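You operate a simulated robot arm through the tools that you are given. There is no shell and no other tool. Be economical: measure what you need, move in short steps, check, and stop when the job is done.

You are at the controls of a simulated two-armed robot. One attempt, no reset.

## Task
Fit the cup holder in the socket on the chaise arm and put the yellow can in it.
Fine: peg fully down in the socket before the can goes in; then backrest up to notch 2 and blue strap shut; fingers clear of the hinge.

Only the result counts: the job must be done as asked and must still hold three seconds after the hand-in. Knocking over, shifting, dropping, spilling or breaking anything else fails it.

## Robot
Two 7-joint arms with two-finger parallel grippers on one trunk, on a base that drives. Base frame: it is fixed to the floor where the robot stands at the start and does not move with it; the origin is under the middle of the robot, x ahead of it, y to its left, z up. Lengths are in mm, angles in rad, forces in N, time in s.
The left shoulder is at the start at [50, 187, 910], the right one opposite. Places, roughly: beige strap [-200, -4200, 500]; blue strap [-300, -3700, 500]; chaise [0, -3500, 250]; green can, yellow can [0, -4000, 500]; inside of the cup holder [500, 0, 600]; socket on the chaise arm [-300, -3500, 600]. Payload 3.43 kg a hand.
Tool frame (each hand has its own): the origin (TCP) lies between the finger pads and is the grasp point; the fingertips stand 30 mm ahead of it; z points along the fingers, y is the line along which they close. The gripper opens to 94 mm. The fingers are 28 mm wide and 10 mm thick; the gripper's body (50 by 96 mm) begins 55 mm behind the TCP.
Orientation is that of the tool frame in the base frame, as a unit quaternion [x, y, z, w]. With the fingers straight down and closing along the base's y, the tool's x points along the base's -x, its y along +y and its z along -z.

## Interface
- The arms move only by the tool play_rows. It takes "left_increments", "right_increments" or both (then of equal length, played together; a hand with none holds still); each is a list of rows, each an object of numbers (a shift or turn left out is 0, a gripper value left out holds the last): "rx", "ry", "rz": the turn, a rotation vector about the tool's x, y, z in rad; "x", "y", "z": the shift along the tool's x, y, z in m; "gripper": the closure, from 0 (fully open) to 1 (shut). In form: [{"rx": .., "ry": .., "rz": .., "x": .., "y": .., "z": .., "gripper": ..}, ...]. A call has 1 to 10 rows; each row is the pose to reach, as a shift and turn from the pose commanded when the call began, along the tool's axes at that moment. Rows are played at 5 a second. More than 50 mm and 0.15 rad between two rows, or a gripper value outside its range, and nothing of the call is played. Where a pose cannot be reached the arm comes as near as it can. A force on the tool above 40 N (or 10 N above the force at the start of the call, whichever is more), or a blocked arm, ends the call early, and 0.2 s more pass. Each finger travels about 153 mm/s and halts on what it meets, pressing with about 37 N; the grip force reading is that of the motor and also rises with nothing between the fingers. The clock runs only during rows and for 0.2 s after the last one: add rows that repeat a pose to give the fingers time. The reply holds the time, the measured pose of the TCP, the force on the tool along the base axes, the opening and the grip force, in the units named above and with some noise, with the torque about the TCP (base axes, N m) and any sound that the robot's microphone picked up.
- Cameras (640 x 400 px; columns grow to the right, rows downward): "scene" is now at [147.1, -15.4, 1069.8]; the picture's right is [-0.17, -0.99, 0.00], its down [-0.57, 0.10, -0.81] and it looks along [0.80, -0.14, -0.58] (base axes); focal length 265 px, centre (320, 200). "left" rides on the left gripper at [76, -14, -102] in its tool frame; the picture's right is [0.18, 0.98, 0.00], its down [-0.75, 0.14, -0.64] and it looks along [-0.63, 0.12, 0.77] (tool axes); focal length 243 px, centre (320, 200). "right" rides on the right gripper at [76, 14, -103] in its tool frame; the picture's right is [-0.18, 0.98, 0.00], its down [-0.75, -0.14, -0.64] and it looks along [-0.63, -0.12, 0.77] (tool axes); focal length 243 px, centre (320, 200). There is no depth. A picture from a camera that has moved, and an enlarged one, comes with that camera's place and axes in the base frame and with its lens.
- capture(camera): a new picture of that camera. The clock stands still meanwhile.
- slide_trunk(by): slides the trunk up (or, below 0, down) by that many mm; the arms and the scene camera ride with it, the base frame stays. It gives what a move gives, with no picture.
- roll_base(legs): drives the robot by 1 to 6 legs, each [ahead, left, turn to the left] in mm, mm and rad, along the robot's own axes; the way and the turn of a leg run together, so that a leg with both is an arc; at most 1500 mm and 3.142 rad a leg. The arms and the cameras ride along, it lands a little off, and it stops where it bumps. It gives what a move gives.
- pan_tilt(pan, tilt): turns the head with the scene camera to pan (to the left, within 1.396 rad either way) and tilt (down, from -0.506 to 1.204), counted from straight ahead of the robot. It gives what a move gives.
- zoom(camera, box): a new picture of the part [left, top, right, bottom] of that camera's present view, enlarged. The clock stands still meanwhile.
- hand_in(): hands the job in; it is judged then, once.

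Go step by step. Nothing tells you exact positions but the pictures and the camera data: compare them with the known pose of the tool, close in by small moves and look again before you grip or let go. The budget is 120 turns and 108 pictures, counting those below and the enlarged ones. Unless the task says otherwise, let go and move clear before handing in, and close with one line.

The tools are called after "Request:" as name(argument=value, ...) on one line, values as JSON. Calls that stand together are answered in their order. play_rows: Moves the arms, as the interface text tells. Its arguments: {"type":"object","properties":{"left_increments":{"type":"array","items":{"type":"object","properties":{"rx":{"type":"number"},"ry":{"type":"number"},"rz":{"type":"number"},"x":{"type":"number"},"y":{"type":"number"},"z":{"type":"number"},"gripper":{"type":"number"}}}},"right_increments":{"type":"array","items":{"type":"object","properties":{"rx":{"type":"number"},"ry":{"type":"number"},"rz":{"type":"number"},"x":{"type":"number"},"y":{"type":"number"},"z":{"type":"number"},"gripper":{"type":"number"}}}}},"required":[]} The other tools are called the same way: slide_trunk (by) slides the trunk up or down; roll_base (legs) drives the base; pan_tilt (pan, tilt) turns the head that bears the scene camera; capture (camera) takes a picture; zoom (camera, box) takes an enlarged picture of a part of a camera's view; hand_in () hands the job in.

At the start:

```text
time: 0.0
left_position: [519.3, 198.7, 845.3]
left_tool_rot: [0.0, 1.0, 0.0, 0.0]
left_wrist_force: [0.5, 0.7, -0.2]
left_moment: [0.03, -0.02, 0.03]
left_finger_gap: 93.9
left_grip_force: 0.1
right_position: [455.4, -208.5, 872.6]
right_tool_rot: [0.0, 1.0, 0.0, 0.0]
right_wrist_force: [0.0, 1.0, 0.1]
right_moment: [0.02, -0.04, 0.01]
right_finger_gap: 94.0
right_grip_force: 0.0
trunk travel left (down, up): [-125.0, 307.0]
robot x, y, heading: [-1.6, -0.1, -0.001]
head pan, tilt: [-0.169, 0.618]
```

scene: 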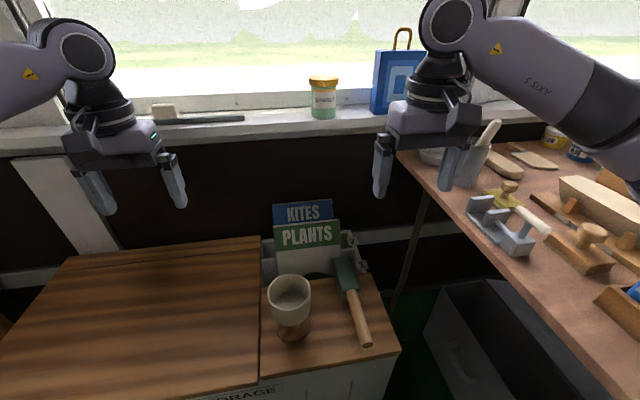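
right: 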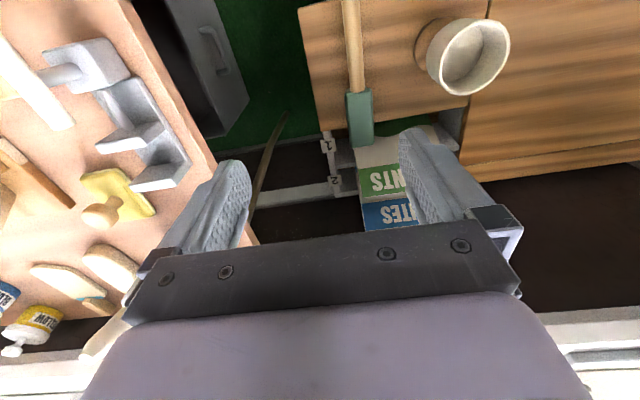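
left: 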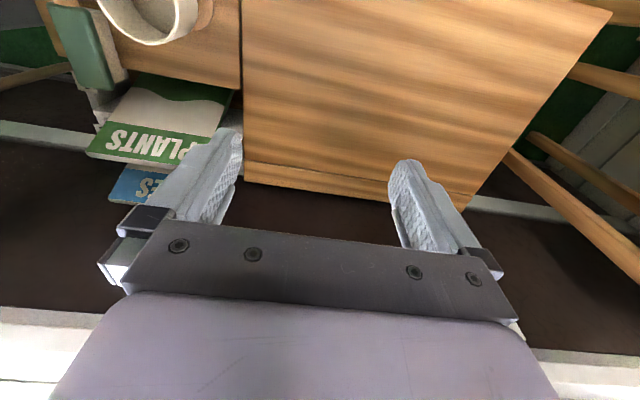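

I see a cup on a wooden base, most likely the cup holder, on the storage box in front of me. I'll take a closer look before reaching.

Request:
zoom(camera="scene", box=[220, 190, 420, 400])

Request:
zoom(camera="right", box=[300, 0, 560, 160])

```text
1.90 times, centred on (320, 295) of scene
camera zoom: at [147.1, -15.4, 1069.8], right [-0.17, -0.99, 0.0], down [-0.57, 0.1, -0.81], along [0.8, -0.14, -0.58], focal length 504 px, centre (320, 19)
```

zoom: 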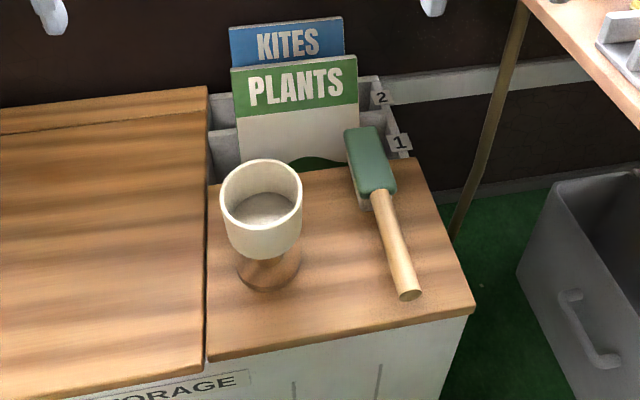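

```text
2.46 times, centred on (430, 80) of right
camera zoom: at [379.5, -196.5, 974.5], right [0.18, 0.98, 0.0], down [0.75, -0.14, 0.64], along [0.63, -0.12, -0.77], focal length 597 px, centre (49, 495)
```

zoom: 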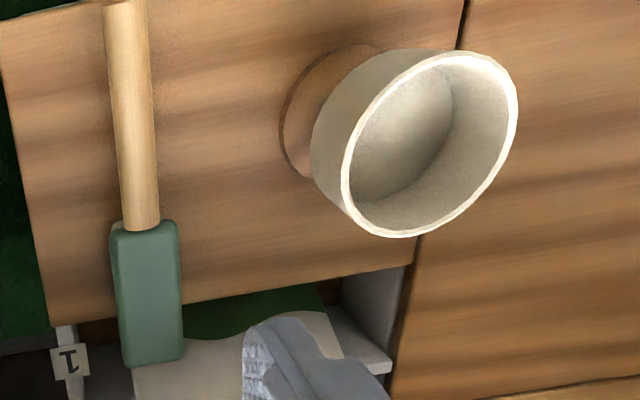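

The cup rim is triangulated at about [476, -10, 612], 86 mm wide. I need a side view to see the peg and the stand, so I'll tilt the right hand back to look.

Request:
play_rows(right_increments=[{"x": 0.027, "y": 0.018, "z": 0.02, "ry": -0.12}, {"x": 0.054, "y": 0.036, "z": 0.04, "ry": -0.24}, {"x": 0.081, "y": 0.054, "z": 0.06, "ry": -0.36}, {"x": 0.108, "y": 0.072, "z": 0.08, "ry": -0.48}, {"x": 0.135, "y": 0.09, "z": 0.1, "ry": -0.6}])

Request:
capture(camera="right")

```text
time: 1.2
left_position: [520.3, 197.5, 844.1]
left_tool_rot: [0.0, 1.0, 0.0, 0.001]
left_wrist_force: [-0.2, -0.1, -1.0]
left_moment: [-0.03, -0.01, -0.01]
left_finger_gap: 94.0
left_grip_force: 0.1
right_position: [326.7, -114.8, 771.7]
right_tool_rot: [0.001, 0.956, 0.0, 0.295]
right_wrist_force: [-0.8, 0.4, -0.4]
right_moment: [0.0, 0.04, -0.06]
right_finger_gap: 93.9
right_grip_force: 0.1
right hand out of reach, approached as far as the arm can: row 5
trunk travel left (down, up): [-125.0, 307.0]
robot x, y, heading: [-3.1, -3.3, 0.002]
head pan, tilt: [-0.169, 0.618]
```

```text
102 pictures are left
camera right: at [206.9, -101.8, 813.6], right [0.16, 0.98, 0.1], down [0.26, -0.14, 0.96], along [0.95, -0.12, -0.28], focal length 243 px, centre (320, 200)
```

right: 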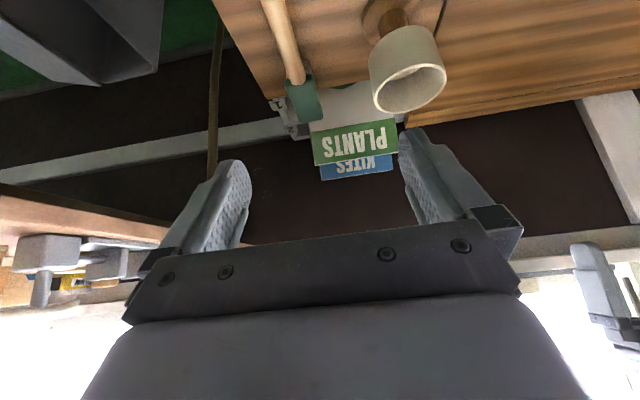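

Request:
zoom(camera="right", box=[320, 0, 480, 120])

Request:
zoom(camera="scene", box=[240, 250, 340, 350])

```text
3.33 times, centred on (400, 60) of right
camera zoom: at [206.9, -101.8, 813.6], right [0.16, 0.98, 0.1], down [0.26, -0.14, 0.96], along [0.95, -0.12, -0.28], focal length 809 px, centre (53, 667)
```

zoom: 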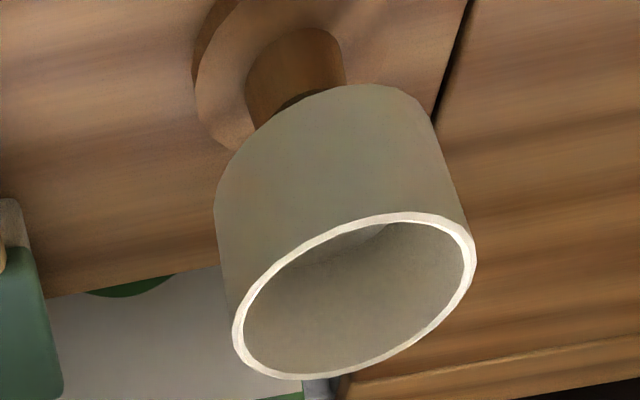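

```text
4.00 times, centred on (290, 300) of scene
camera zoom: at [146.7, -15.5, 1069.2], right [-0.17, -0.99, 0.0], down [-0.57, 0.1, -0.81], along [0.8, -0.14, -0.58], focal length 1058 px, centre (440, -200)
```

zoom: 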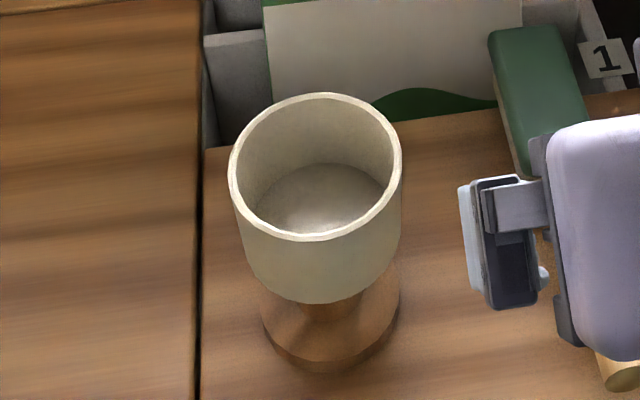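

The cup has a wooden peg seated in a round wooden stand. Before picking it up, I'll look right towards the chaise.

Request:
pan_tilt(pan=-1.39, tilt=0.25)

Request:
capture(camera="scene")

```text
time: 2.6
left_position: [519.4, 196.9, 845.1]
left_tool_rot: [0.0, 1.0, 0.0, 0.0]
left_wrist_force: [0.5, 0.0, 0.1]
left_moment: [-0.03, 0.01, 0.02]
left_finger_gap: 94.0
left_grip_force: 0.0
right_position: [329.2, -114.4, 773.5]
right_tool_rot: [0.001, 0.956, -0.001, 0.294]
right_wrist_force: [0.1, 0.2, -0.6]
right_moment: [0.01, -0.02, 0.0]
right_finger_gap: 94.2
right_grip_force: 0.0
trunk travel left (down, up): [-125.0, 307.0]
robot x, y, heading: [-0.9, 3.7, -0.004]
head pan, tilt: [-1.389, 0.25]
```

```text
99 pictures are left
camera scene: at [77.5, -92.5, 1103.5], right [-0.98, -0.18, 0.0], down [-0.04, 0.24, -0.97], along [0.18, -0.95, -0.25], focal length 265 px, centre (320, 200)
```

scene: 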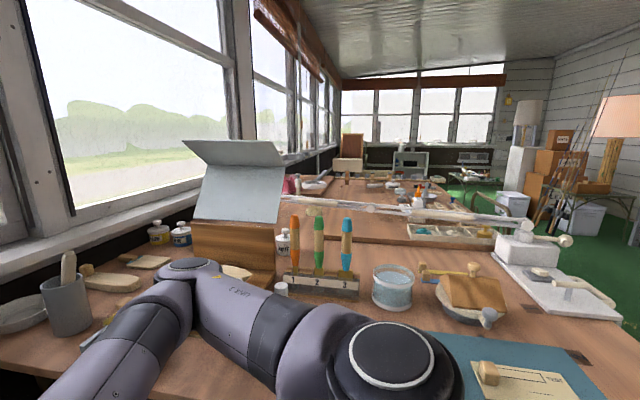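

The long bench lies between me and the chaise. First the cup: I'll move the right hand upright to above it.

Request:
play_rows(right_increments=[{"x": -0.018, "y": 0.021, "z": 0.025, "ry": 0.119}, {"x": -0.037, "y": 0.042, "z": 0.051, "ry": 0.239}, {"x": -0.055, "y": 0.062, "z": 0.076, "ry": 0.358}, {"x": -0.073, "y": 0.083, "z": 0.101, "ry": 0.478}, {"x": -0.092, "y": 0.104, "z": 0.126, "ry": 0.597}, {"x": -0.092, "y": 0.104, "z": 0.126, "ry": 0.597}])

Request:
capture(camera="right")

Request:
pan_tilt(pan=-0.1, tilt=0.8)

Request:
capture(camera="scene")

```text
time: 4.0
left_position: [520.9, 198.7, 844.7]
left_tool_rot: [0.0, 1.0, 0.0, 0.0]
left_wrist_force: [-0.6, 0.5, -0.6]
left_moment: [0.0, -0.03, -0.01]
left_finger_gap: 93.9
left_grip_force: 0.0
right_position: [475.3, -7.3, 720.4]
right_tool_rot: [-0.001, 1.0, 0.0, 0.0]
right_wrist_force: [0.3, 0.0, -0.4]
right_moment: [-0.02, -0.01, 0.01]
right_finger_gap: 93.9
right_grip_force: 0.0
trunk travel left (down, up): [-125.0, 307.0]
robot x, y, heading: [0.4, -2.2, 0.001]
head pan, tilt: [-1.389, 0.25]
```

```text
98 pictures are left
camera right: at [399.4, 4.0, 822.3], right [0.18, 0.98, 0.0], down [0.75, -0.14, 0.64], along [0.63, -0.12, -0.77], focal length 243 px, centre (320, 200)
```

right: 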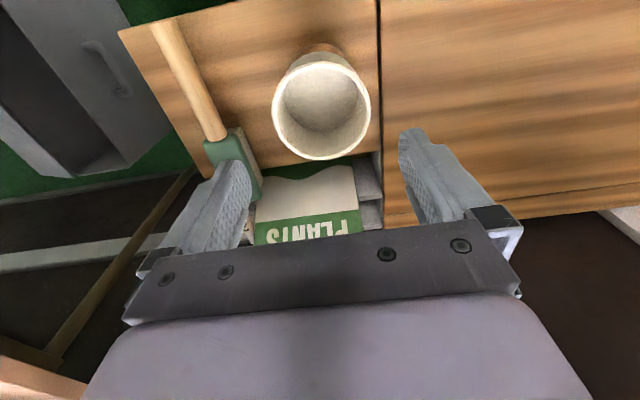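

```text
time: 5.5
left_position: [520.6, 197.1, 843.2]
left_tool_rot: [0.0, 1.0, 0.001, 0.0]
left_wrist_force: [1.2, 0.0, 0.7]
left_moment: [0.03, 0.0, 0.02]
left_finger_gap: 94.1
left_grip_force: 0.2
right_position: [475.2, -10.2, 721.8]
right_tool_rot: [0.0, 1.0, -0.001, 0.001]
right_wrist_force: [-0.2, 0.2, -0.2]
right_moment: [0.02, 0.02, -0.04]
right_finger_gap: 93.8
right_grip_force: 0.1
trunk travel left (down, up): [-125.0, 307.0]
robot x, y, heading: [-3.7, -4.0, 0.001]
head pan, tilt: [-0.099, 0.799]
```

```text
97 pictures are left
camera scene: at [140.9, -8.8, 1054.5], right [-0.1, -0.99, 0.0], down [-0.71, 0.07, -0.7], along [0.69, -0.07, -0.72], focal length 265 px, centre (320, 200)
```

scene: 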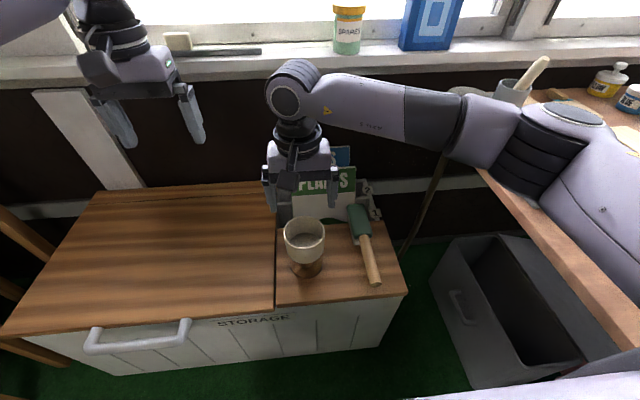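

The hand is above the cup and the rim centre checks at about (475, -9.5). I'll go down to just above the rim and check that the fingers straddle it.

Request:
play_rows(right_increments=[{"z": 0.035}, {"z": 0.07}, {"z": 0.07}])

Request:
capture(camera="right")

Request:
zoom(camera="scene", box=[240, 150, 380, 290])

```text
time: 6.3
left_position: [519.7, 197.0, 845.2]
left_tool_rot: [0.0, 1.0, 0.0, -0.001]
left_wrist_force: [0.2, 0.4, 0.5]
left_moment: [0.0, 0.0, 0.03]
left_finger_gap: 93.9
left_grip_force: 0.1
right_position: [477.0, -10.6, 650.9]
right_tool_rot: [0.001, 1.0, -0.001, 0.001]
right_wrist_force: [-0.2, 0.1, 0.2]
right_moment: [0.03, -0.03, -0.01]
right_finger_gap: 94.0
right_grip_force: 0.0
trunk travel left (down, up): [-125.0, 307.0]
robot x, y, heading: [-0.8, 1.3, 0.0]
head pan, tilt: [-0.099, 0.799]
```

```text
96 pictures are left
camera right: at [400.1, 3.5, 752.9], right [0.18, 0.98, 0.0], down [0.75, -0.14, 0.64], along [0.63, -0.12, -0.77], focal length 243 px, centre (320, 200)
```

right: 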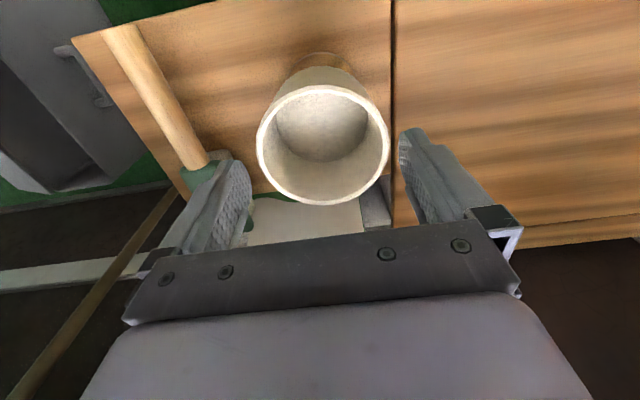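

```text
2.86 times, centred on (310, 220) of scene
camera zoom: at [140.9, -8.7, 1054.5], right [-0.1, -1.0, 0.0], down [-0.71, 0.07, -0.7], along [0.69, -0.07, -0.72], focal length 756 px, centre (349, 143)
```

zoom: 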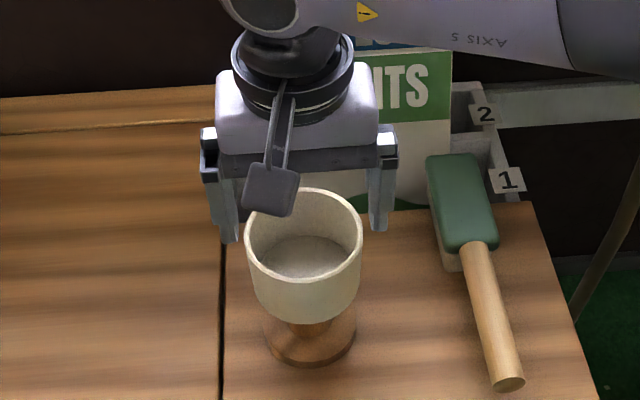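

The fingers straddle the rim with a few mm either side. I'll go down to grip height, around z 598, and close gently.

Request:
play_rows(right_increments=[{"x": 0.002, "y": 0.001, "z": 0.02}, {"x": 0.002, "y": 0.001, "z": 0.04}, {"x": 0.002, "y": 0.001, "z": 0.054}, {"x": 0.002, "y": 0.001, "z": 0.054}])

Request:
zoom(camera="scene", box=[240, 150, 380, 290])

Request:
capture(camera="right")

```text
time: 7.3
left_position: [519.8, 200.0, 844.8]
left_tool_rot: [0.001, 1.0, 0.0, 0.0]
left_wrist_force: [-0.5, 0.9, -1.0]
left_moment: [-0.01, -0.01, 0.0]
left_finger_gap: 94.1
left_grip_force: 0.1
right_position: [474.1, -9.9, 597.7]
right_tool_rot: [0.0, 1.0, 0.0, 0.001]
right_wrist_force: [0.0, 0.2, 0.5]
right_moment: [0.01, 0.02, 0.0]
right_finger_gap: 93.7
right_grip_force: 0.0
trunk travel left (down, up): [-125.0, 307.0]
robot x, y, heading: [-0.2, -1.8, 0.003]
head pan, tilt: [-0.099, 0.799]
```

```text
2.86 times, centred on (310, 220) of scene
camera zoom: at [140.9, -8.7, 1054.5], right [-0.1, -1.0, 0.0], down [-0.71, 0.07, -0.7], along [0.69, -0.07, -0.72], focal length 756 px, centre (349, 143)
```

zoom: 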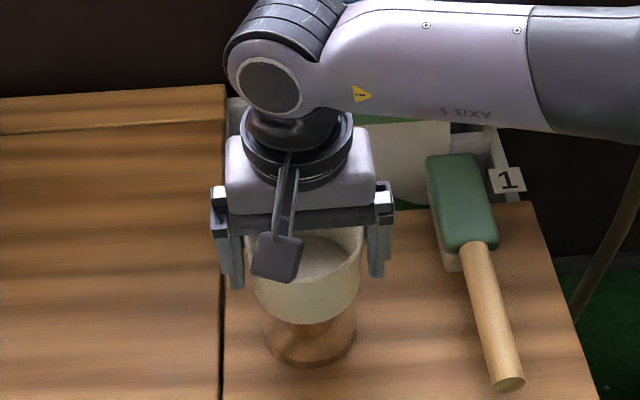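

```text
93 pictures are left
camera right: at [397.8, 4.0, 698.5], right [0.18, 0.98, 0.0], down [0.75, -0.14, 0.64], along [0.63, -0.12, -0.77], focal length 243 px, centre (320, 200)
```

right: 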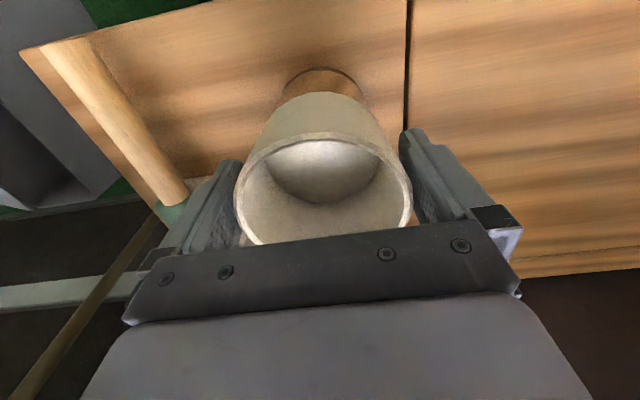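

The fingers are around the cup, so I'll close and then lift slightly.

Request:
play_rows(right_increments=[{"gripper": 0.15}, {"gripper": 0.3}, {"gripper": 0.5}, {"gripper": 0.5}])

```text
time: 8.3
left_position: [520.2, 197.2, 845.6]
left_tool_rot: [0.0, 1.0, 0.0, 0.0]
left_wrist_force: [-0.5, 0.3, 0.9]
left_moment: [0.02, 0.01, 0.02]
left_finger_gap: 94.3
left_grip_force: 0.1
right_position: [473.7, -9.3, 596.8]
right_tool_rot: [-0.001, 1.0, -0.001, 0.001]
right_wrist_force: [-0.5, -0.2, -0.4]
right_moment: [0.0, 0.02, 0.0]
right_finger_gap: 85.5
right_grip_force: 37.1
trunk travel left (down, up): [-125.0, 307.0]
robot x, y, heading: [3.1, -1.3, 0.001]
head pan, tilt: [-0.099, 0.799]
```

Request:
play_rows(right_increments=[{"z": -0.01}, {"z": -0.03}, {"z": -0.06}, {"z": -0.1}, {"z": -0.14}, {"z": -0.18}])

Request:
capture(camera="scene")

Request:
zoom(camera="scene", box=[230, 80, 430, 290])

```text
time: 9.7
left_position: [520.0, 198.0, 844.9]
left_tool_rot: [-0.001, 1.0, 0.0, 0.0]
left_wrist_force: [0.6, 0.9, 0.0]
left_moment: [0.01, 0.05, 0.02]
left_finger_gap: 94.0
left_grip_force: 0.1
right_position: [472.0, -6.5, 778.7]
right_tool_rot: [0.0, 1.0, 0.0, 0.0]
right_wrist_force: [0.6, 0.3, -1.5]
right_moment: [-0.03, 0.01, 0.02]
right_finger_gap: 85.3
right_grip_force: 37.4
trunk travel left (down, up): [-125.0, 307.0]
robot x, y, heading: [-1.1, 6.7, -0.004]
head pan, tilt: [-0.099, 0.799]
```

```text
92 pictures are left
camera scene: at [140.9, -8.7, 1054.4], right [-0.1, -1.0, 0.0], down [-0.71, 0.07, -0.7], along [0.69, -0.07, -0.72], focal length 265 px, centre (320, 200)
```

scene: 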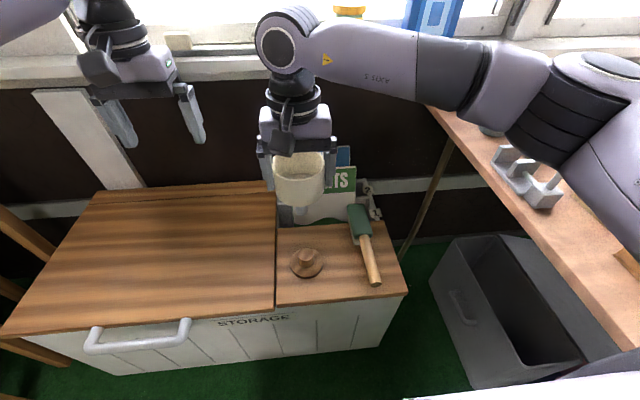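

```text
1.90 times, centred on (330, 185) of scene
camera zoom: at [140.9, -8.7, 1054.4], right [-0.1, -1.0, 0.0], down [-0.71, 0.07, -0.7], along [0.69, -0.07, -0.72], focal length 504 px, centre (301, 229)
```

zoom: 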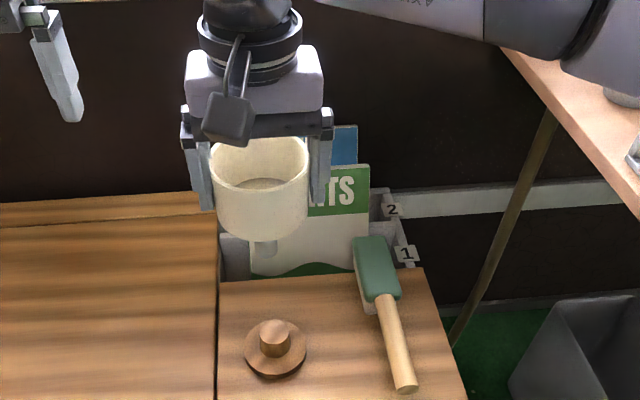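

The cup holder lifted cleanly with a white peg below it, and the stand stayed in place. I'll look right and down to see the bench's extent and the driving path.

Request:
pan_tilt(pan=-1.39, tilt=0.75)

Request:
capture(camera="scene")

```text
time: 11.1
left_position: [519.6, 197.0, 845.1]
left_tool_rot: [0.001, 1.0, 0.0, 0.0]
left_wrist_force: [-0.5, 0.2, -1.6]
left_moment: [-0.02, 0.0, -0.01]
left_finger_gap: 94.1
left_grip_force: 0.0
right_position: [473.1, -7.1, 778.3]
right_tool_rot: [0.0, 1.0, -0.001, 0.001]
right_wrist_force: [0.3, 0.7, -1.0]
right_moment: [-0.02, 0.04, 0.0]
right_finger_gap: 84.9
right_grip_force: 36.8
trunk travel left (down, up): [-125.0, 307.0]
robot x, y, heading: [-1.2, -2.4, -0.002]
head pan, tilt: [-1.389, 0.75]
```

```text
90 pictures are left
camera scene: at [75.7, -82.2, 1058.5], right [-0.98, -0.18, 0.0], down [-0.12, 0.67, -0.73], along [0.13, -0.72, -0.68], focal length 265 px, centre (320, 200)
```

scene: 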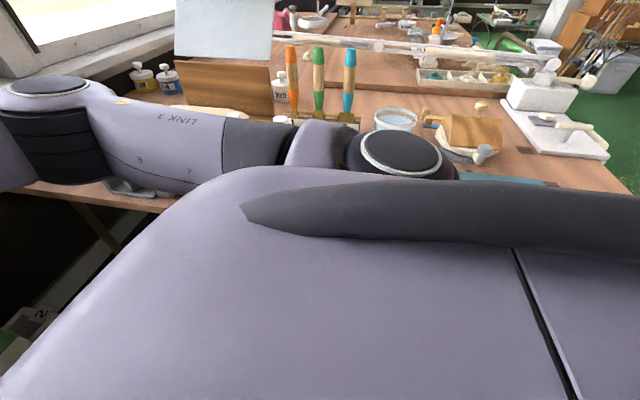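

The right elbow is over the bench, so I'll raise the trunk fully for clearance and view. Then I'll check both sides before driving.

Request:
slide_trunk(by=300)

Request:
pan_tilt(pan=-1.39, tilt=0.45)

Request:
capture(camera="scene")

Request:
pan_tilt(pan=1.39, tilt=0.6)

Request:
capture(camera="scene")

```text
time: 14.1
left_position: [520.4, 197.8, 1144.4]
left_tool_rot: [-0.001, 1.0, 0.0, 0.0]
left_wrist_force: [0.4, 0.1, -0.4]
left_moment: [0.02, 0.0, 0.02]
left_finger_gap: 94.0
left_grip_force: 0.0
right_position: [471.8, -7.2, 1078.5]
right_tool_rot: [0.0, 1.0, -0.001, 0.001]
right_wrist_force: [1.2, 0.8, -1.1]
right_moment: [0.03, 0.01, -0.04]
right_finger_gap: 85.2
right_grip_force: 36.8
trunk travel left (down, up): [-425.0, 7.0]
robot x, y, heading: [-2.4, -1.1, 0.0]
head pan, tilt: [-1.389, 0.75]
```

```text
time: 14.9
left_position: [518.8, 198.3, 1144.1]
left_tool_rot: [-0.001, 1.0, 0.001, 0.0]
left_wrist_force: [0.1, -0.2, 0.2]
left_moment: [0.01, 0.0, 0.0]
left_finger_gap: 93.8
left_grip_force: 0.1
right_position: [471.2, -7.8, 1078.9]
right_tool_rot: [-0.001, 1.0, -0.001, 0.001]
right_wrist_force: [-0.7, -0.1, -1.2]
right_moment: [-0.02, 0.03, 0.01]
right_finger_gap: 84.9
right_grip_force: 36.8
trunk travel left (down, up): [-425.0, 7.0]
robot x, y, heading: [-1.0, 3.3, -0.0]
head pan, tilt: [-1.389, 0.45]
```

```text
89 pictures are left
camera scene: at [77.3, -91.1, 1384.8], right [-0.98, -0.18, 0.0], down [-0.08, 0.43, -0.9], along [0.16, -0.89, -0.44], focal length 265 px, centre (320, 200)
```

scene: 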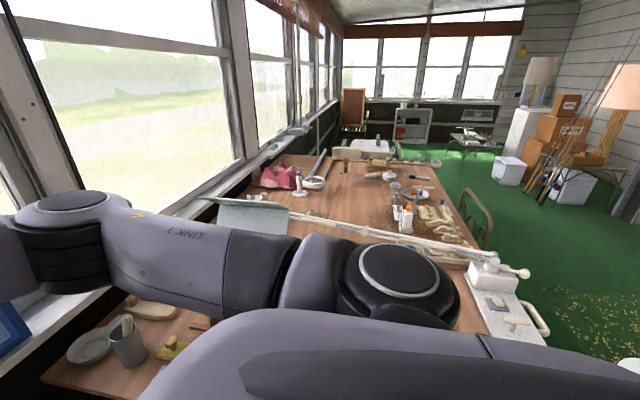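

```text
time: 17.4
left_position: [519.3, 197.7, 1145.6]
left_tool_rot: [0.0, 1.0, 0.001, 0.0]
left_wrist_force: [0.5, -0.2, 0.7]
left_moment: [0.04, 0.0, -0.03]
left_finger_gap: 93.8
left_grip_force: 0.2
right_position: [472.5, -6.7, 1078.8]
right_tool_rot: [0.0, 1.0, 0.0, 0.001]
right_wrist_force: [0.1, 0.5, -0.6]
right_moment: [0.01, -0.02, 0.0]
right_finger_gap: 85.5
right_grip_force: 37.5
trunk travel left (down, up): [-425.0, 7.0]
robot x, y, heading: [2.8, -0.5, -0.002]
head pan, tilt: [1.389, 0.6]
```

```text
88 pictures are left
camera scene: at [76.7, 86.2, 1371.3], right [0.98, -0.18, 0.0], down [-0.1, -0.56, -0.83], along [0.15, 0.81, -0.56], focal length 265 px, centre (320, 200)
```

scene: 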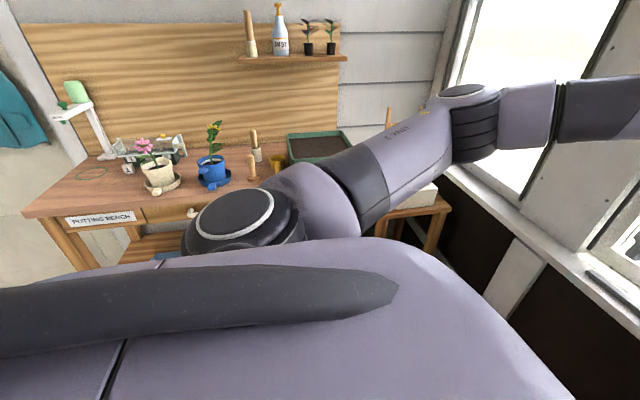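

The bench runs along the window side and the chaise sits beyond its far end. I'll back up a little and turn right in place with the arms high, so I can see the aisle.

Request:
roll_base(legs=[[-150, 0, 0], [0, 0, -1.5708]])

Request:
pan_tilt(pan=-0.9, tilt=0.5)

Request:
capture(camera="scene")

```text
time: 18.9
left_position: [367.2, 198.1, 1145.4]
left_tool_rot: [0.0, 1.0, 0.001, 0.0]
left_wrist_force: [0.6, -0.9, 0.7]
left_moment: [-0.01, 0.02, -0.01]
left_finger_gap: 93.9
left_grip_force: 0.0
right_position: [319.9, -7.7, 1079.0]
right_tool_rot: [0.0, 1.0, 0.0, 0.0]
right_wrist_force: [-0.4, 0.4, -1.0]
right_moment: [0.01, 0.03, 0.01]
right_finger_gap: 85.3
right_grip_force: 36.8
trunk travel left (down, up): [-425.0, 7.0]
robot x, y, heading: [-151.6, -0.0, -0.002]
head pan, tilt: [1.389, 0.6]
stopped in leg 1: the robot was blocked; the commanded pose is now the measured one
```

```text
time: 21.0
left_position: [367.2, 198.9, 1144.0]
left_tool_rot: [0.0, 1.0, 0.001, 0.0]
left_wrist_force: [0.5, 0.4, -1.1]
left_moment: [0.0, 0.0, 0.02]
left_finger_gap: 94.0
left_grip_force: 0.1
right_position: [318.0, -7.6, 1077.9]
right_tool_rot: [0.0, 1.0, 0.0, 0.001]
right_wrist_force: [-0.7, -0.3, -0.8]
right_moment: [-0.02, 0.04, 0.03]
right_finger_gap: 85.1
right_grip_force: 36.9
trunk travel left (down, up): [-425.0, 7.0]
robot x, y, heading: [-154.9, 3.3, -0.002]
head pan, tilt: [-0.901, 0.499]
```

```text
87 pictures are left
camera scene: at [-35.4, -72.0, 1380.4], right [-0.78, -0.62, 0.0], down [-0.3, 0.37, -0.88], along [0.55, -0.69, -0.48], focal length 265 px, centre (320, 200)
```

scene: 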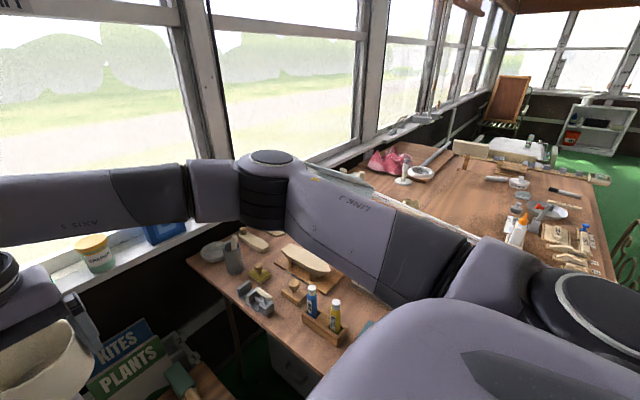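

I stopped after 150 mm and may be blocked behind or in turning. I'll test a small turn alone to see which.

Request:
roll_base(legs=[[0, 0, -0.1]])

Request:
pan_tilt(pan=-1.39, tilt=1.0)

Request:
capture(camera="scene")

```text
time: 21.9
left_position: [383.8, 145.2, 1145.5]
left_tool_rot: [0.049, 0.999, 0.0, 0.0]
left_wrist_force: [0.0, -0.4, 1.0]
left_moment: [0.01, 0.02, 0.01]
left_finger_gap: 94.0
left_grip_force: 0.0
right_position: [315.8, -55.2, 1077.8]
right_tool_rot: [0.049, 0.999, 0.001, 0.001]
right_wrist_force: [-0.9, -0.3, -2.5]
right_moment: [0.03, 0.02, -0.04]
right_finger_gap: 85.2
right_grip_force: 36.9
trunk travel left (down, up): [-425.0, 7.0]
robot x, y, heading: [-149.9, 2.5, -0.096]
head pan, tilt: [-0.901, 0.499]
```

```text
time: 22.9
left_position: [384.1, 146.6, 1145.8]
left_tool_rot: [0.049, 0.999, 0.0, 0.0]
left_wrist_force: [0.7, -0.2, 0.3]
left_moment: [0.01, -0.02, -0.02]
left_finger_gap: 94.0
left_grip_force: 0.2
right_position: [317.6, -53.2, 1078.2]
right_tool_rot: [0.049, 0.999, -0.001, 0.001]
right_wrist_force: [-0.2, -1.2, -1.9]
right_moment: [0.02, 0.0, -0.01]
right_finger_gap: 85.2
right_grip_force: 37.3
trunk travel left (down, up): [-425.0, 7.0]
robot x, y, heading: [-151.9, -0.6, -0.098]
head pan, tilt: [-1.389, 1.0]
```

```text
86 pictures are left
camera scene: at [-86.4, -76.0, 1339.4], right [-1.0, -0.08, 0.0], down [-0.07, 0.84, -0.54], along [0.05, -0.54, -0.84], focal length 265 px, centre (320, 200)
```

scene: 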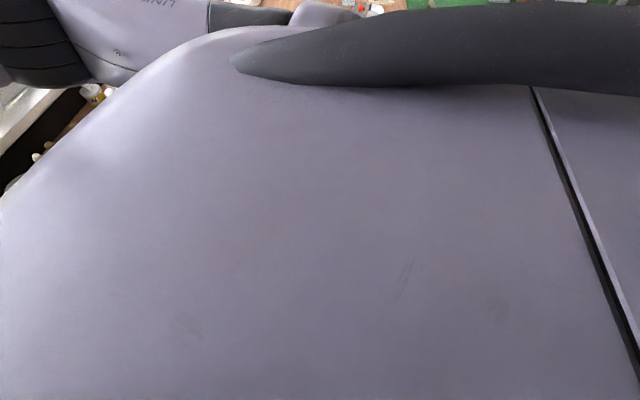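

Turning works, so I'll back up another 150 mm to see whether that is what's blocked.

Request:
roll_base(legs=[[-150, 0, 0]])

```text
time: 23.5
left_position: [383.6, 145.3, 1144.5]
left_tool_rot: [0.048, 0.999, 0.0, -0.001]
left_wrist_force: [0.2, 0.7, 0.4]
left_moment: [0.02, -0.01, -0.02]
left_finger_gap: 93.9
left_grip_force: 0.1
right_position: [316.8, -53.5, 1076.9]
right_tool_rot: [0.048, 0.999, 0.0, 0.0]
right_wrist_force: [0.2, -0.4, -1.1]
right_moment: [0.02, -0.03, 0.02]
right_finger_gap: 85.1
right_grip_force: 37.0
trunk travel left (down, up): [-425.0, 7.0]
robot x, y, heading: [-151.8, 2.8, -0.1]
head pan, tilt: [-1.389, 1.0]
stopped in leg 1: the robot was blocked; the commanded pose is now the measured one
```

Something behind me blocks backing up. I'll turn further right in place and look at what's there.

Request:
roll_base(legs=[[0, 0, -0.7]])

Request:
pan_tilt(pan=-1.3, tilt=0.55)

Request:
capture(camera="scene")

```text
time: 25.8
left_position: [351.4, -235.4, 1144.4]
left_tool_rot: [0.388, 0.922, 0.0, 0.0]
left_wrist_force: [0.6, 0.8, 0.1]
left_moment: [0.02, 0.0, 0.0]
left_finger_gap: 93.9
left_grip_force: 0.1
right_position: [171.9, -343.3, 1077.9]
right_tool_rot: [0.389, 0.921, 0.0, 0.0]
right_wrist_force: [-0.4, 0.1, -0.7]
right_moment: [0.01, 0.02, 0.02]
right_finger_gap: 85.2
right_grip_force: 37.1
trunk travel left (down, up): [-425.0, 7.0]
robot x, y, heading: [-152.8, 0.6, -0.799]
head pan, tilt: [-1.389, 1.0]
```

```text
time: 26.7
left_position: [351.5, -234.1, 1144.7]
left_tool_rot: [0.388, 0.922, 0.0, 0.0]
left_wrist_force: [-0.9, 0.9, 0.4]
left_moment: [0.01, -0.01, 0.0]
left_finger_gap: 94.2
left_grip_force: 0.1
right_position: [171.0, -344.3, 1077.9]
right_tool_rot: [0.388, 0.922, 0.0, 0.0]
right_wrist_force: [0.7, 0.5, -0.4]
right_moment: [0.03, 0.01, -0.03]
right_finger_gap: 85.0
right_grip_force: 36.8
trunk travel left (down, up): [-425.0, 7.0]
robot x, y, heading: [-150.5, 0.2, -0.798]
head pan, tilt: [-1.3, 0.55]
```

```text
85 pictures are left
camera scene: at [-155.1, -120.2, 1375.8], right [-0.86, 0.5, 0.0], down [0.26, 0.45, -0.85], along [-0.43, -0.74, -0.52], focal length 265 px, centre (320, 200)
```

scene: 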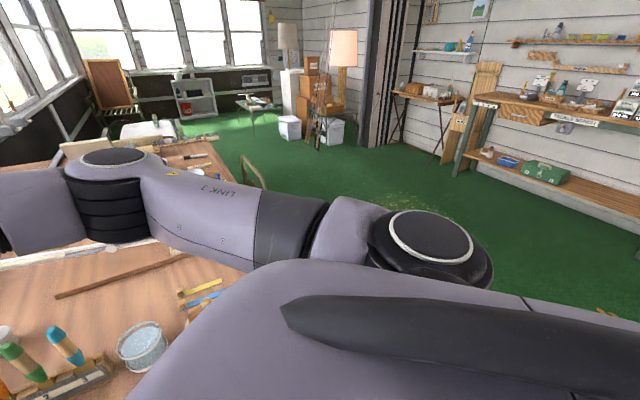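

The aisle looks open from here. I'll keep turning right to face along the bench.

Request:
roll_base(legs=[[0, 0, -0.77]])

Request:
pan_tilt(pan=-1.39, tilt=0.7)

Request:
capture(camera="scene")

```text
time: 29.1
left_position: [44.0, -520.5, 1143.6]
left_tool_rot: [0.707, 0.707, 0.001, 0.0]
left_wrist_force: [-0.3, -0.2, -0.5]
left_moment: [0.04, 0.0, 0.03]
left_finger_gap: 93.9
left_grip_force: 0.0
right_position: [-161.1, -471.6, 1077.6]
right_tool_rot: [0.708, 0.707, 0.0, -0.001]
right_wrist_force: [-1.0, 0.3, -1.3]
right_moment: [0.02, -0.02, 0.0]
right_finger_gap: 85.3
right_grip_force: 37.1
trunk travel left (down, up): [-425.0, 7.0]
robot x, y, heading: [-152.5, 3.2, -1.577]
head pan, tilt: [-1.3, 0.55]
```

```text
time: 29.8
left_position: [44.7, -520.4, 1145.7]
left_tool_rot: [0.707, 0.707, 0.0, 0.0]
left_wrist_force: [-0.2, 1.0, 0.0]
left_moment: [-0.04, 0.0, 0.03]
left_finger_gap: 93.8
left_grip_force: 0.0
right_position: [-160.5, -472.3, 1078.0]
right_tool_rot: [0.708, 0.706, -0.001, 0.0]
right_wrist_force: [0.3, 0.8, -2.0]
right_moment: [0.04, 0.02, -0.01]
right_finger_gap: 84.9
right_grip_force: 37.3
trunk travel left (down, up): [-425.0, 7.0]
robot x, y, heading: [-154.6, 0.2, -1.574]
head pan, tilt: [-1.389, 0.7]
```

```text
84 pictures are left
camera scene: at [-234.4, -74.5, 1362.7], right [-0.18, 0.98, 0.0], down [0.63, 0.12, -0.77], along [-0.75, -0.14, -0.64], focal length 265 px, centre (320, 200)
```

scene: 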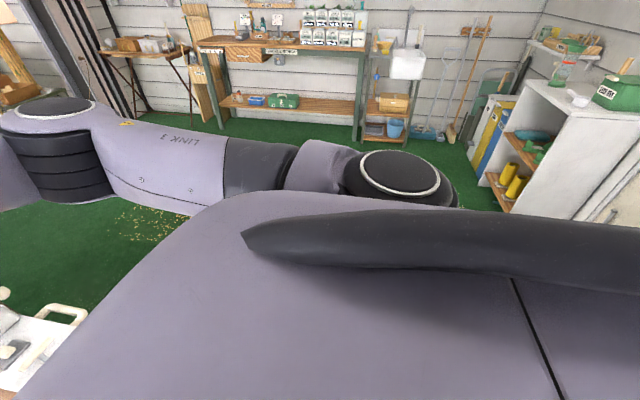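

Something low and hidden lies behind my starting place. I'll turn to face it directly, since the arms are high.

Request:
roll_base(legs=[[0, 0, -0.9]])

Request:
pan_tilt(pan=-0.5, tilt=0.8)

Request:
capture(camera="scene")

```text
time: 32.5
left_position: [-434.2, -481.2, 1144.0]
left_tool_rot: [0.943, 0.333, 0.0, -0.001]
left_wrist_force: [0.1, -0.9, 0.3]
left_moment: [0.0, -0.02, -0.02]
left_finger_gap: 94.1
left_grip_force: 0.1
right_position: [-524.8, -290.7, 1078.6]
right_tool_rot: [0.943, 0.333, 0.0, 0.0]
right_wrist_force: [-0.3, -0.4, -1.0]
right_moment: [-0.03, -0.03, -0.03]
right_finger_gap: 85.2
right_grip_force: 37.1
trunk travel left (down, up): [-425.0, 7.0]
robot x, y, heading: [-150.8, 1.5, -2.463]
head pan, tilt: [-1.389, 0.7]
```

```text
time: 33.7
left_position: [-433.3, -480.0, 1143.9]
left_tool_rot: [0.943, 0.333, 0.0, 0.0]
left_wrist_force: [0.2, 0.3, -0.1]
left_moment: [0.01, -0.03, 0.0]
left_finger_gap: 94.2
left_grip_force: 0.1
right_position: [-526.0, -290.3, 1076.9]
right_tool_rot: [0.943, 0.332, 0.0, 0.0]
right_wrist_force: [-0.6, -0.2, -1.6]
right_moment: [-0.01, -0.03, 0.0]
right_finger_gap: 85.3
right_grip_force: 36.9
trunk travel left (down, up): [-425.0, 7.0]
robot x, y, heading: [-153.6, -0.5, -2.462]
head pan, tilt: [-0.499, 0.799]
```

```text
83 pictures are left
camera scene: at [-275.7, -51.8, 1354.5], right [-0.18, 0.98, 0.0], down [0.71, 0.13, -0.7], along [-0.69, -0.12, -0.72], focal length 265 px, centre (320, 200)
```

scene: 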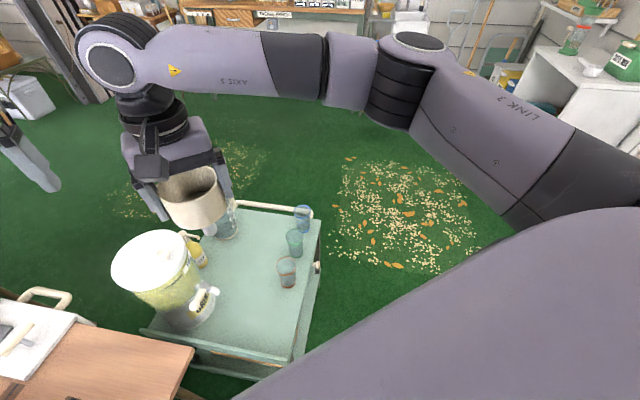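

A trolley with a drink dispenser and glasses stands behind my start, about x -400…-800 and y -130…-465. I'll turn to face -x, sidestep to y≈+380, and pass it with margin.

Request:
roll_base(legs=[[0, 0, -0.68], [0, -380, 0]])

Request:
pan_tilt(pan=0.2, tilt=0.75)

Request:
capture(camera="scene")

```text
time: 37.9
left_position: [-676.0, 172.8, 1145.0]
left_tool_rot: [1.0, 0.004, 0.0, 0.0]
left_wrist_force: [-0.3, -0.4, 0.3]
left_moment: [0.0, 0.0, 0.02]
left_finger_gap: 94.1
left_grip_force: 0.0
right_position: [-627.6, 379.1, 1078.2]
right_tool_rot: [1.0, 0.003, 0.0, 0.0]
right_wrist_force: [0.5, -0.4, -1.4]
right_moment: [0.0, 0.03, 0.02]
right_finger_gap: 85.2
right_grip_force: 36.7
trunk travel left (down, up): [-425.0, 7.0]
robot x, y, heading: [-157.8, 377.2, -3.135]
head pan, tilt: [-0.499, 0.799]
```

```text
time: 39.0
left_position: [-673.7, 173.6, 1144.1]
left_tool_rot: [1.0, 0.004, -0.001, 0.0]
left_wrist_force: [0.4, 0.0, 0.1]
left_moment: [-0.02, 0.01, 0.0]
left_finger_gap: 94.0
left_grip_force: 0.1
right_position: [-627.8, 378.3, 1077.5]
right_tool_rot: [1.0, 0.004, 0.0, 0.0]
right_wrist_force: [0.9, 0.4, -1.3]
right_moment: [0.03, -0.01, 0.0]
right_finger_gap: 85.2
right_grip_force: 37.3
trunk travel left (down, up): [-425.0, 7.0]
robot x, y, heading: [-153.3, 374.3, -3.134]
head pan, tilt: [0.201, 0.75]
```

```text
82 pictures are left
camera scene: at [-293.1, 356.5, 1358.4], right [-0.21, 0.98, 0.0], down [0.67, 0.14, -0.73], along [-0.72, -0.15, -0.68], focal length 265 px, centre (320, 200)
```

scene: 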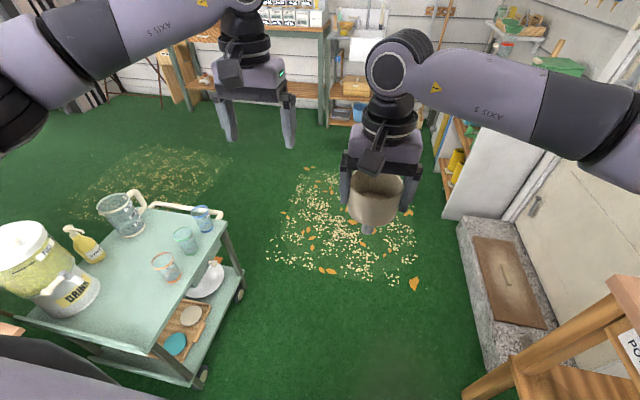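

The way ahead is clear. I'll drive past the trolley, turn left to face down the aisle, and look.

Request:
roll_base(legs=[[1200, 0, 0], [0, 0, 1.5708]])

Request:
pan_tilt(pan=0.2, tilt=0.5)

Request:
capture(camera="scene")

```text
time: 48.9
left_position: [-1162.5, -144.1, 1143.6]
left_tool_rot: [0.706, 0.708, 0.0, 0.0]
left_wrist_force: [0.0, 0.6, -0.6]
left_moment: [-0.02, 0.04, -0.02]
left_finger_gap: 93.9
left_grip_force: 0.0
right_position: [-1368.0, -96.6, 1077.8]
right_tool_rot: [0.706, 0.708, 0.001, 0.0]
right_wrist_force: [0.5, 0.0, -0.4]
right_moment: [0.01, 0.02, 0.04]
right_finger_gap: 85.4
right_grip_force: 37.0
trunk travel left (down, up): [-425.0, 7.0]
robot x, y, heading: [-1362.1, 374.9, -1.566]
head pan, tilt: [0.201, 0.75]
```

```text
time: 49.7
left_position: [-1163.1, -144.5, 1143.7]
left_tool_rot: [0.706, 0.708, 0.0, -0.001]
left_wrist_force: [0.1, 0.5, 0.4]
left_moment: [0.0, -0.02, -0.05]
left_finger_gap: 93.6
left_grip_force: 0.0
right_position: [-1368.0, -96.5, 1078.0]
right_tool_rot: [0.707, 0.708, 0.0, 0.0]
right_wrist_force: [-0.1, 0.8, -1.1]
right_moment: [0.01, -0.03, 0.07]
right_finger_gap: 85.2
right_grip_force: 36.8
trunk travel left (down, up): [-425.0, 7.0]
robot x, y, heading: [-1361.3, 379.4, -1.563]
head pan, tilt: [0.201, 0.499]
```

```text
81 pictures are left
camera scene: at [-1341.0, 227.6, 1380.3], right [-0.98, -0.2, 0.0], down [-0.1, 0.47, -0.88], along [0.18, -0.86, -0.48], focal length 265 px, centre (320, 200)
```

scene: 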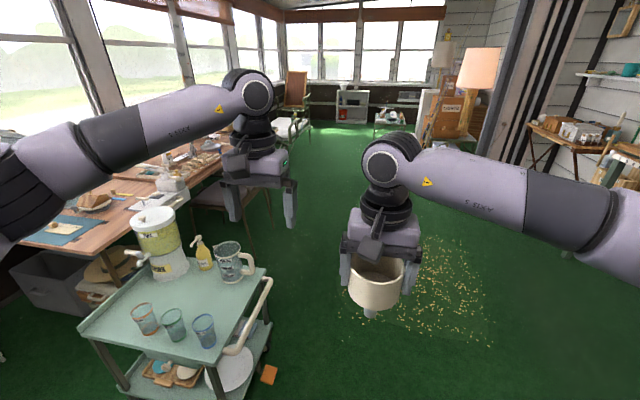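

The aisle is open. I'll drive down it.

Request:
roll_base(legs=[[1300, 0, 0], [1000, 0, 0]])

Request:
pan_tilt(pan=0.6, tilt=0.5)

Request:
capture(camera="scene")

```text
time: 61.1
left_position: [-1153.8, -2467.1, 1144.1]
left_tool_rot: [0.705, 0.71, 0.0, 0.001]
left_wrist_force: [-0.2, 0.0, -0.6]
left_moment: [0.04, -0.02, -0.01]
left_finger_gap: 94.2
left_grip_force: 0.0
right_position: [-1359.5, -2420.7, 1078.0]
right_tool_rot: [0.705, 0.709, 0.0, 0.0]
right_wrist_force: [0.4, 0.2, -0.8]
right_moment: [0.01, 0.0, 0.06]
right_finger_gap: 85.1
right_grip_force: 37.5
trunk travel left (down, up): [-425.0, 7.0]
robot x, y, heading: [-1354.8, -1946.2, -1.565]
head pan, tilt: [0.201, 0.499]
```

```text
time: 62.0
left_position: [-1153.3, -2466.5, 1143.6]
left_tool_rot: [0.705, 0.71, 0.0, 0.001]
left_wrist_force: [0.6, 0.2, 0.6]
left_moment: [0.05, -0.01, -0.02]
left_finger_gap: 94.3
left_grip_force: 0.1
right_position: [-1358.6, -2420.9, 1078.3]
right_tool_rot: [0.704, 0.71, 0.0, 0.0]
right_wrist_force: [0.7, 0.1, -1.3]
right_moment: [0.01, -0.01, 0.0]
right_finger_gap: 85.1
right_grip_force: 37.0
trunk travel left (down, up): [-425.0, 7.0]
robot x, y, heading: [-1352.8, -1949.3, -1.562]
head pan, tilt: [0.6, 0.499]
```

```text
80 pictures are left
camera scene: at [-1300.3, -2082.7, 1380.4], right [-0.82, -0.57, 0.0], down [-0.27, 0.39, -0.88], along [0.5, -0.72, -0.48], focal length 265 px, centre (320, 200)
```

scene: 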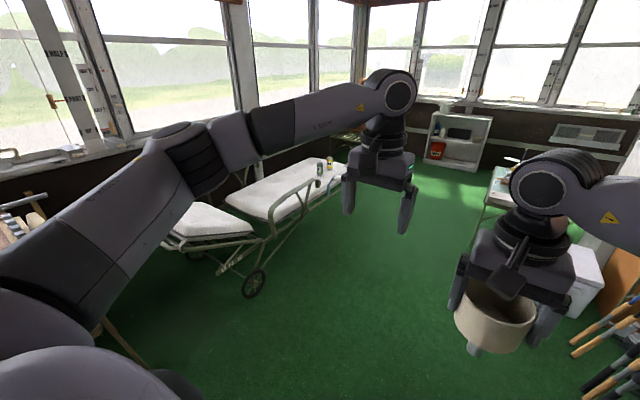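

The white wheeled chaise is visible with the cans on its far part. I'll zoom in.

Request:
zoom(camera="scene", box=[150, 130, 370, 300])

```text
2.35 times, centred on (260, 215) of scene
camera zoom: at [-1300.3, -2082.7, 1380.4], right [-0.82, -0.57, 0.0], down [-0.27, 0.39, -0.88], along [0.5, -0.72, -0.48], focal length 623 px, centre (461, 165)
```

zoom: 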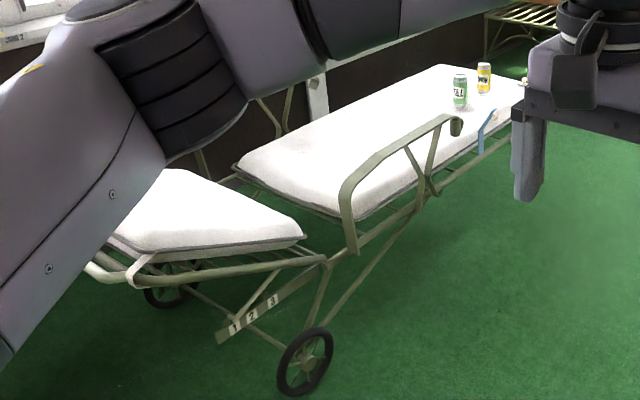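

The socket estimate holds at about (-336, -3444, 600). I'll advance with a shift left to keep clear of the tools on the right, and then turn to face the chaise.

Request:
roll_base(legs=[[450, 0, 0], [0, 200, 0], [950, 0, 0], [0, 0, 1.5648]])

Request:
pan_tilt(pan=0.0, tilt=0.65)

Request:
capture(camera="scene")

```text
time: 74.3
left_position: [-637.7, -3163.0, 1144.0]
left_tool_rot: [0.007, 1.0, 0.0, 0.0]
left_wrist_force: [-0.1, -0.2, 0.7]
left_moment: [0.01, 0.0, 0.0]
left_finger_gap: 94.1
left_grip_force: 0.0
right_position: [-690.5, -3366.3, 1078.6]
right_tool_rot: [0.007, 1.0, -0.001, 0.001]
right_wrist_force: [0.3, -0.9, 0.2]
right_moment: [0.01, 0.03, 0.0]
right_finger_gap: 85.3
right_grip_force: 36.9
trunk travel left (down, up): [-425.0, 7.0]
robot x, y, heading: [-1162.4, -3353.3, -0.01]
head pan, tilt: [0.6, 0.499]
```

```text
time: 75.3
left_position: [-637.5, -3162.1, 1143.5]
left_tool_rot: [0.008, 1.0, 0.0, 0.0]
left_wrist_force: [-1.3, -0.1, -0.1]
left_moment: [-0.02, 0.02, 0.0]
left_finger_gap: 94.0
left_grip_force: 0.0
right_position: [-689.8, -3366.8, 1077.9]
right_tool_rot: [0.007, 1.0, 0.0, 0.0]
right_wrist_force: [0.2, -0.1, -0.8]
right_moment: [-0.01, 0.02, 0.01]
right_finger_gap: 85.5
right_grip_force: 37.4
trunk travel left (down, up): [-425.0, 7.0]
robot x, y, heading: [-1163.5, -3352.0, -0.015]
head pan, tilt: [0.0, 0.649]
```

```text
78 pictures are left
camera scene: at [-1013.4, -3355.8, 1367.1], right [-0.01, -1.0, 0.0], down [-0.6, 0.01, -0.8], along [0.8, -0.01, -0.6], focal length 265 px, centre (320, 200)
```

scene: 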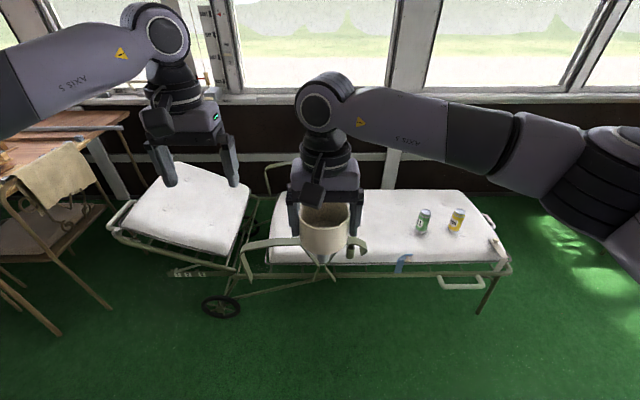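

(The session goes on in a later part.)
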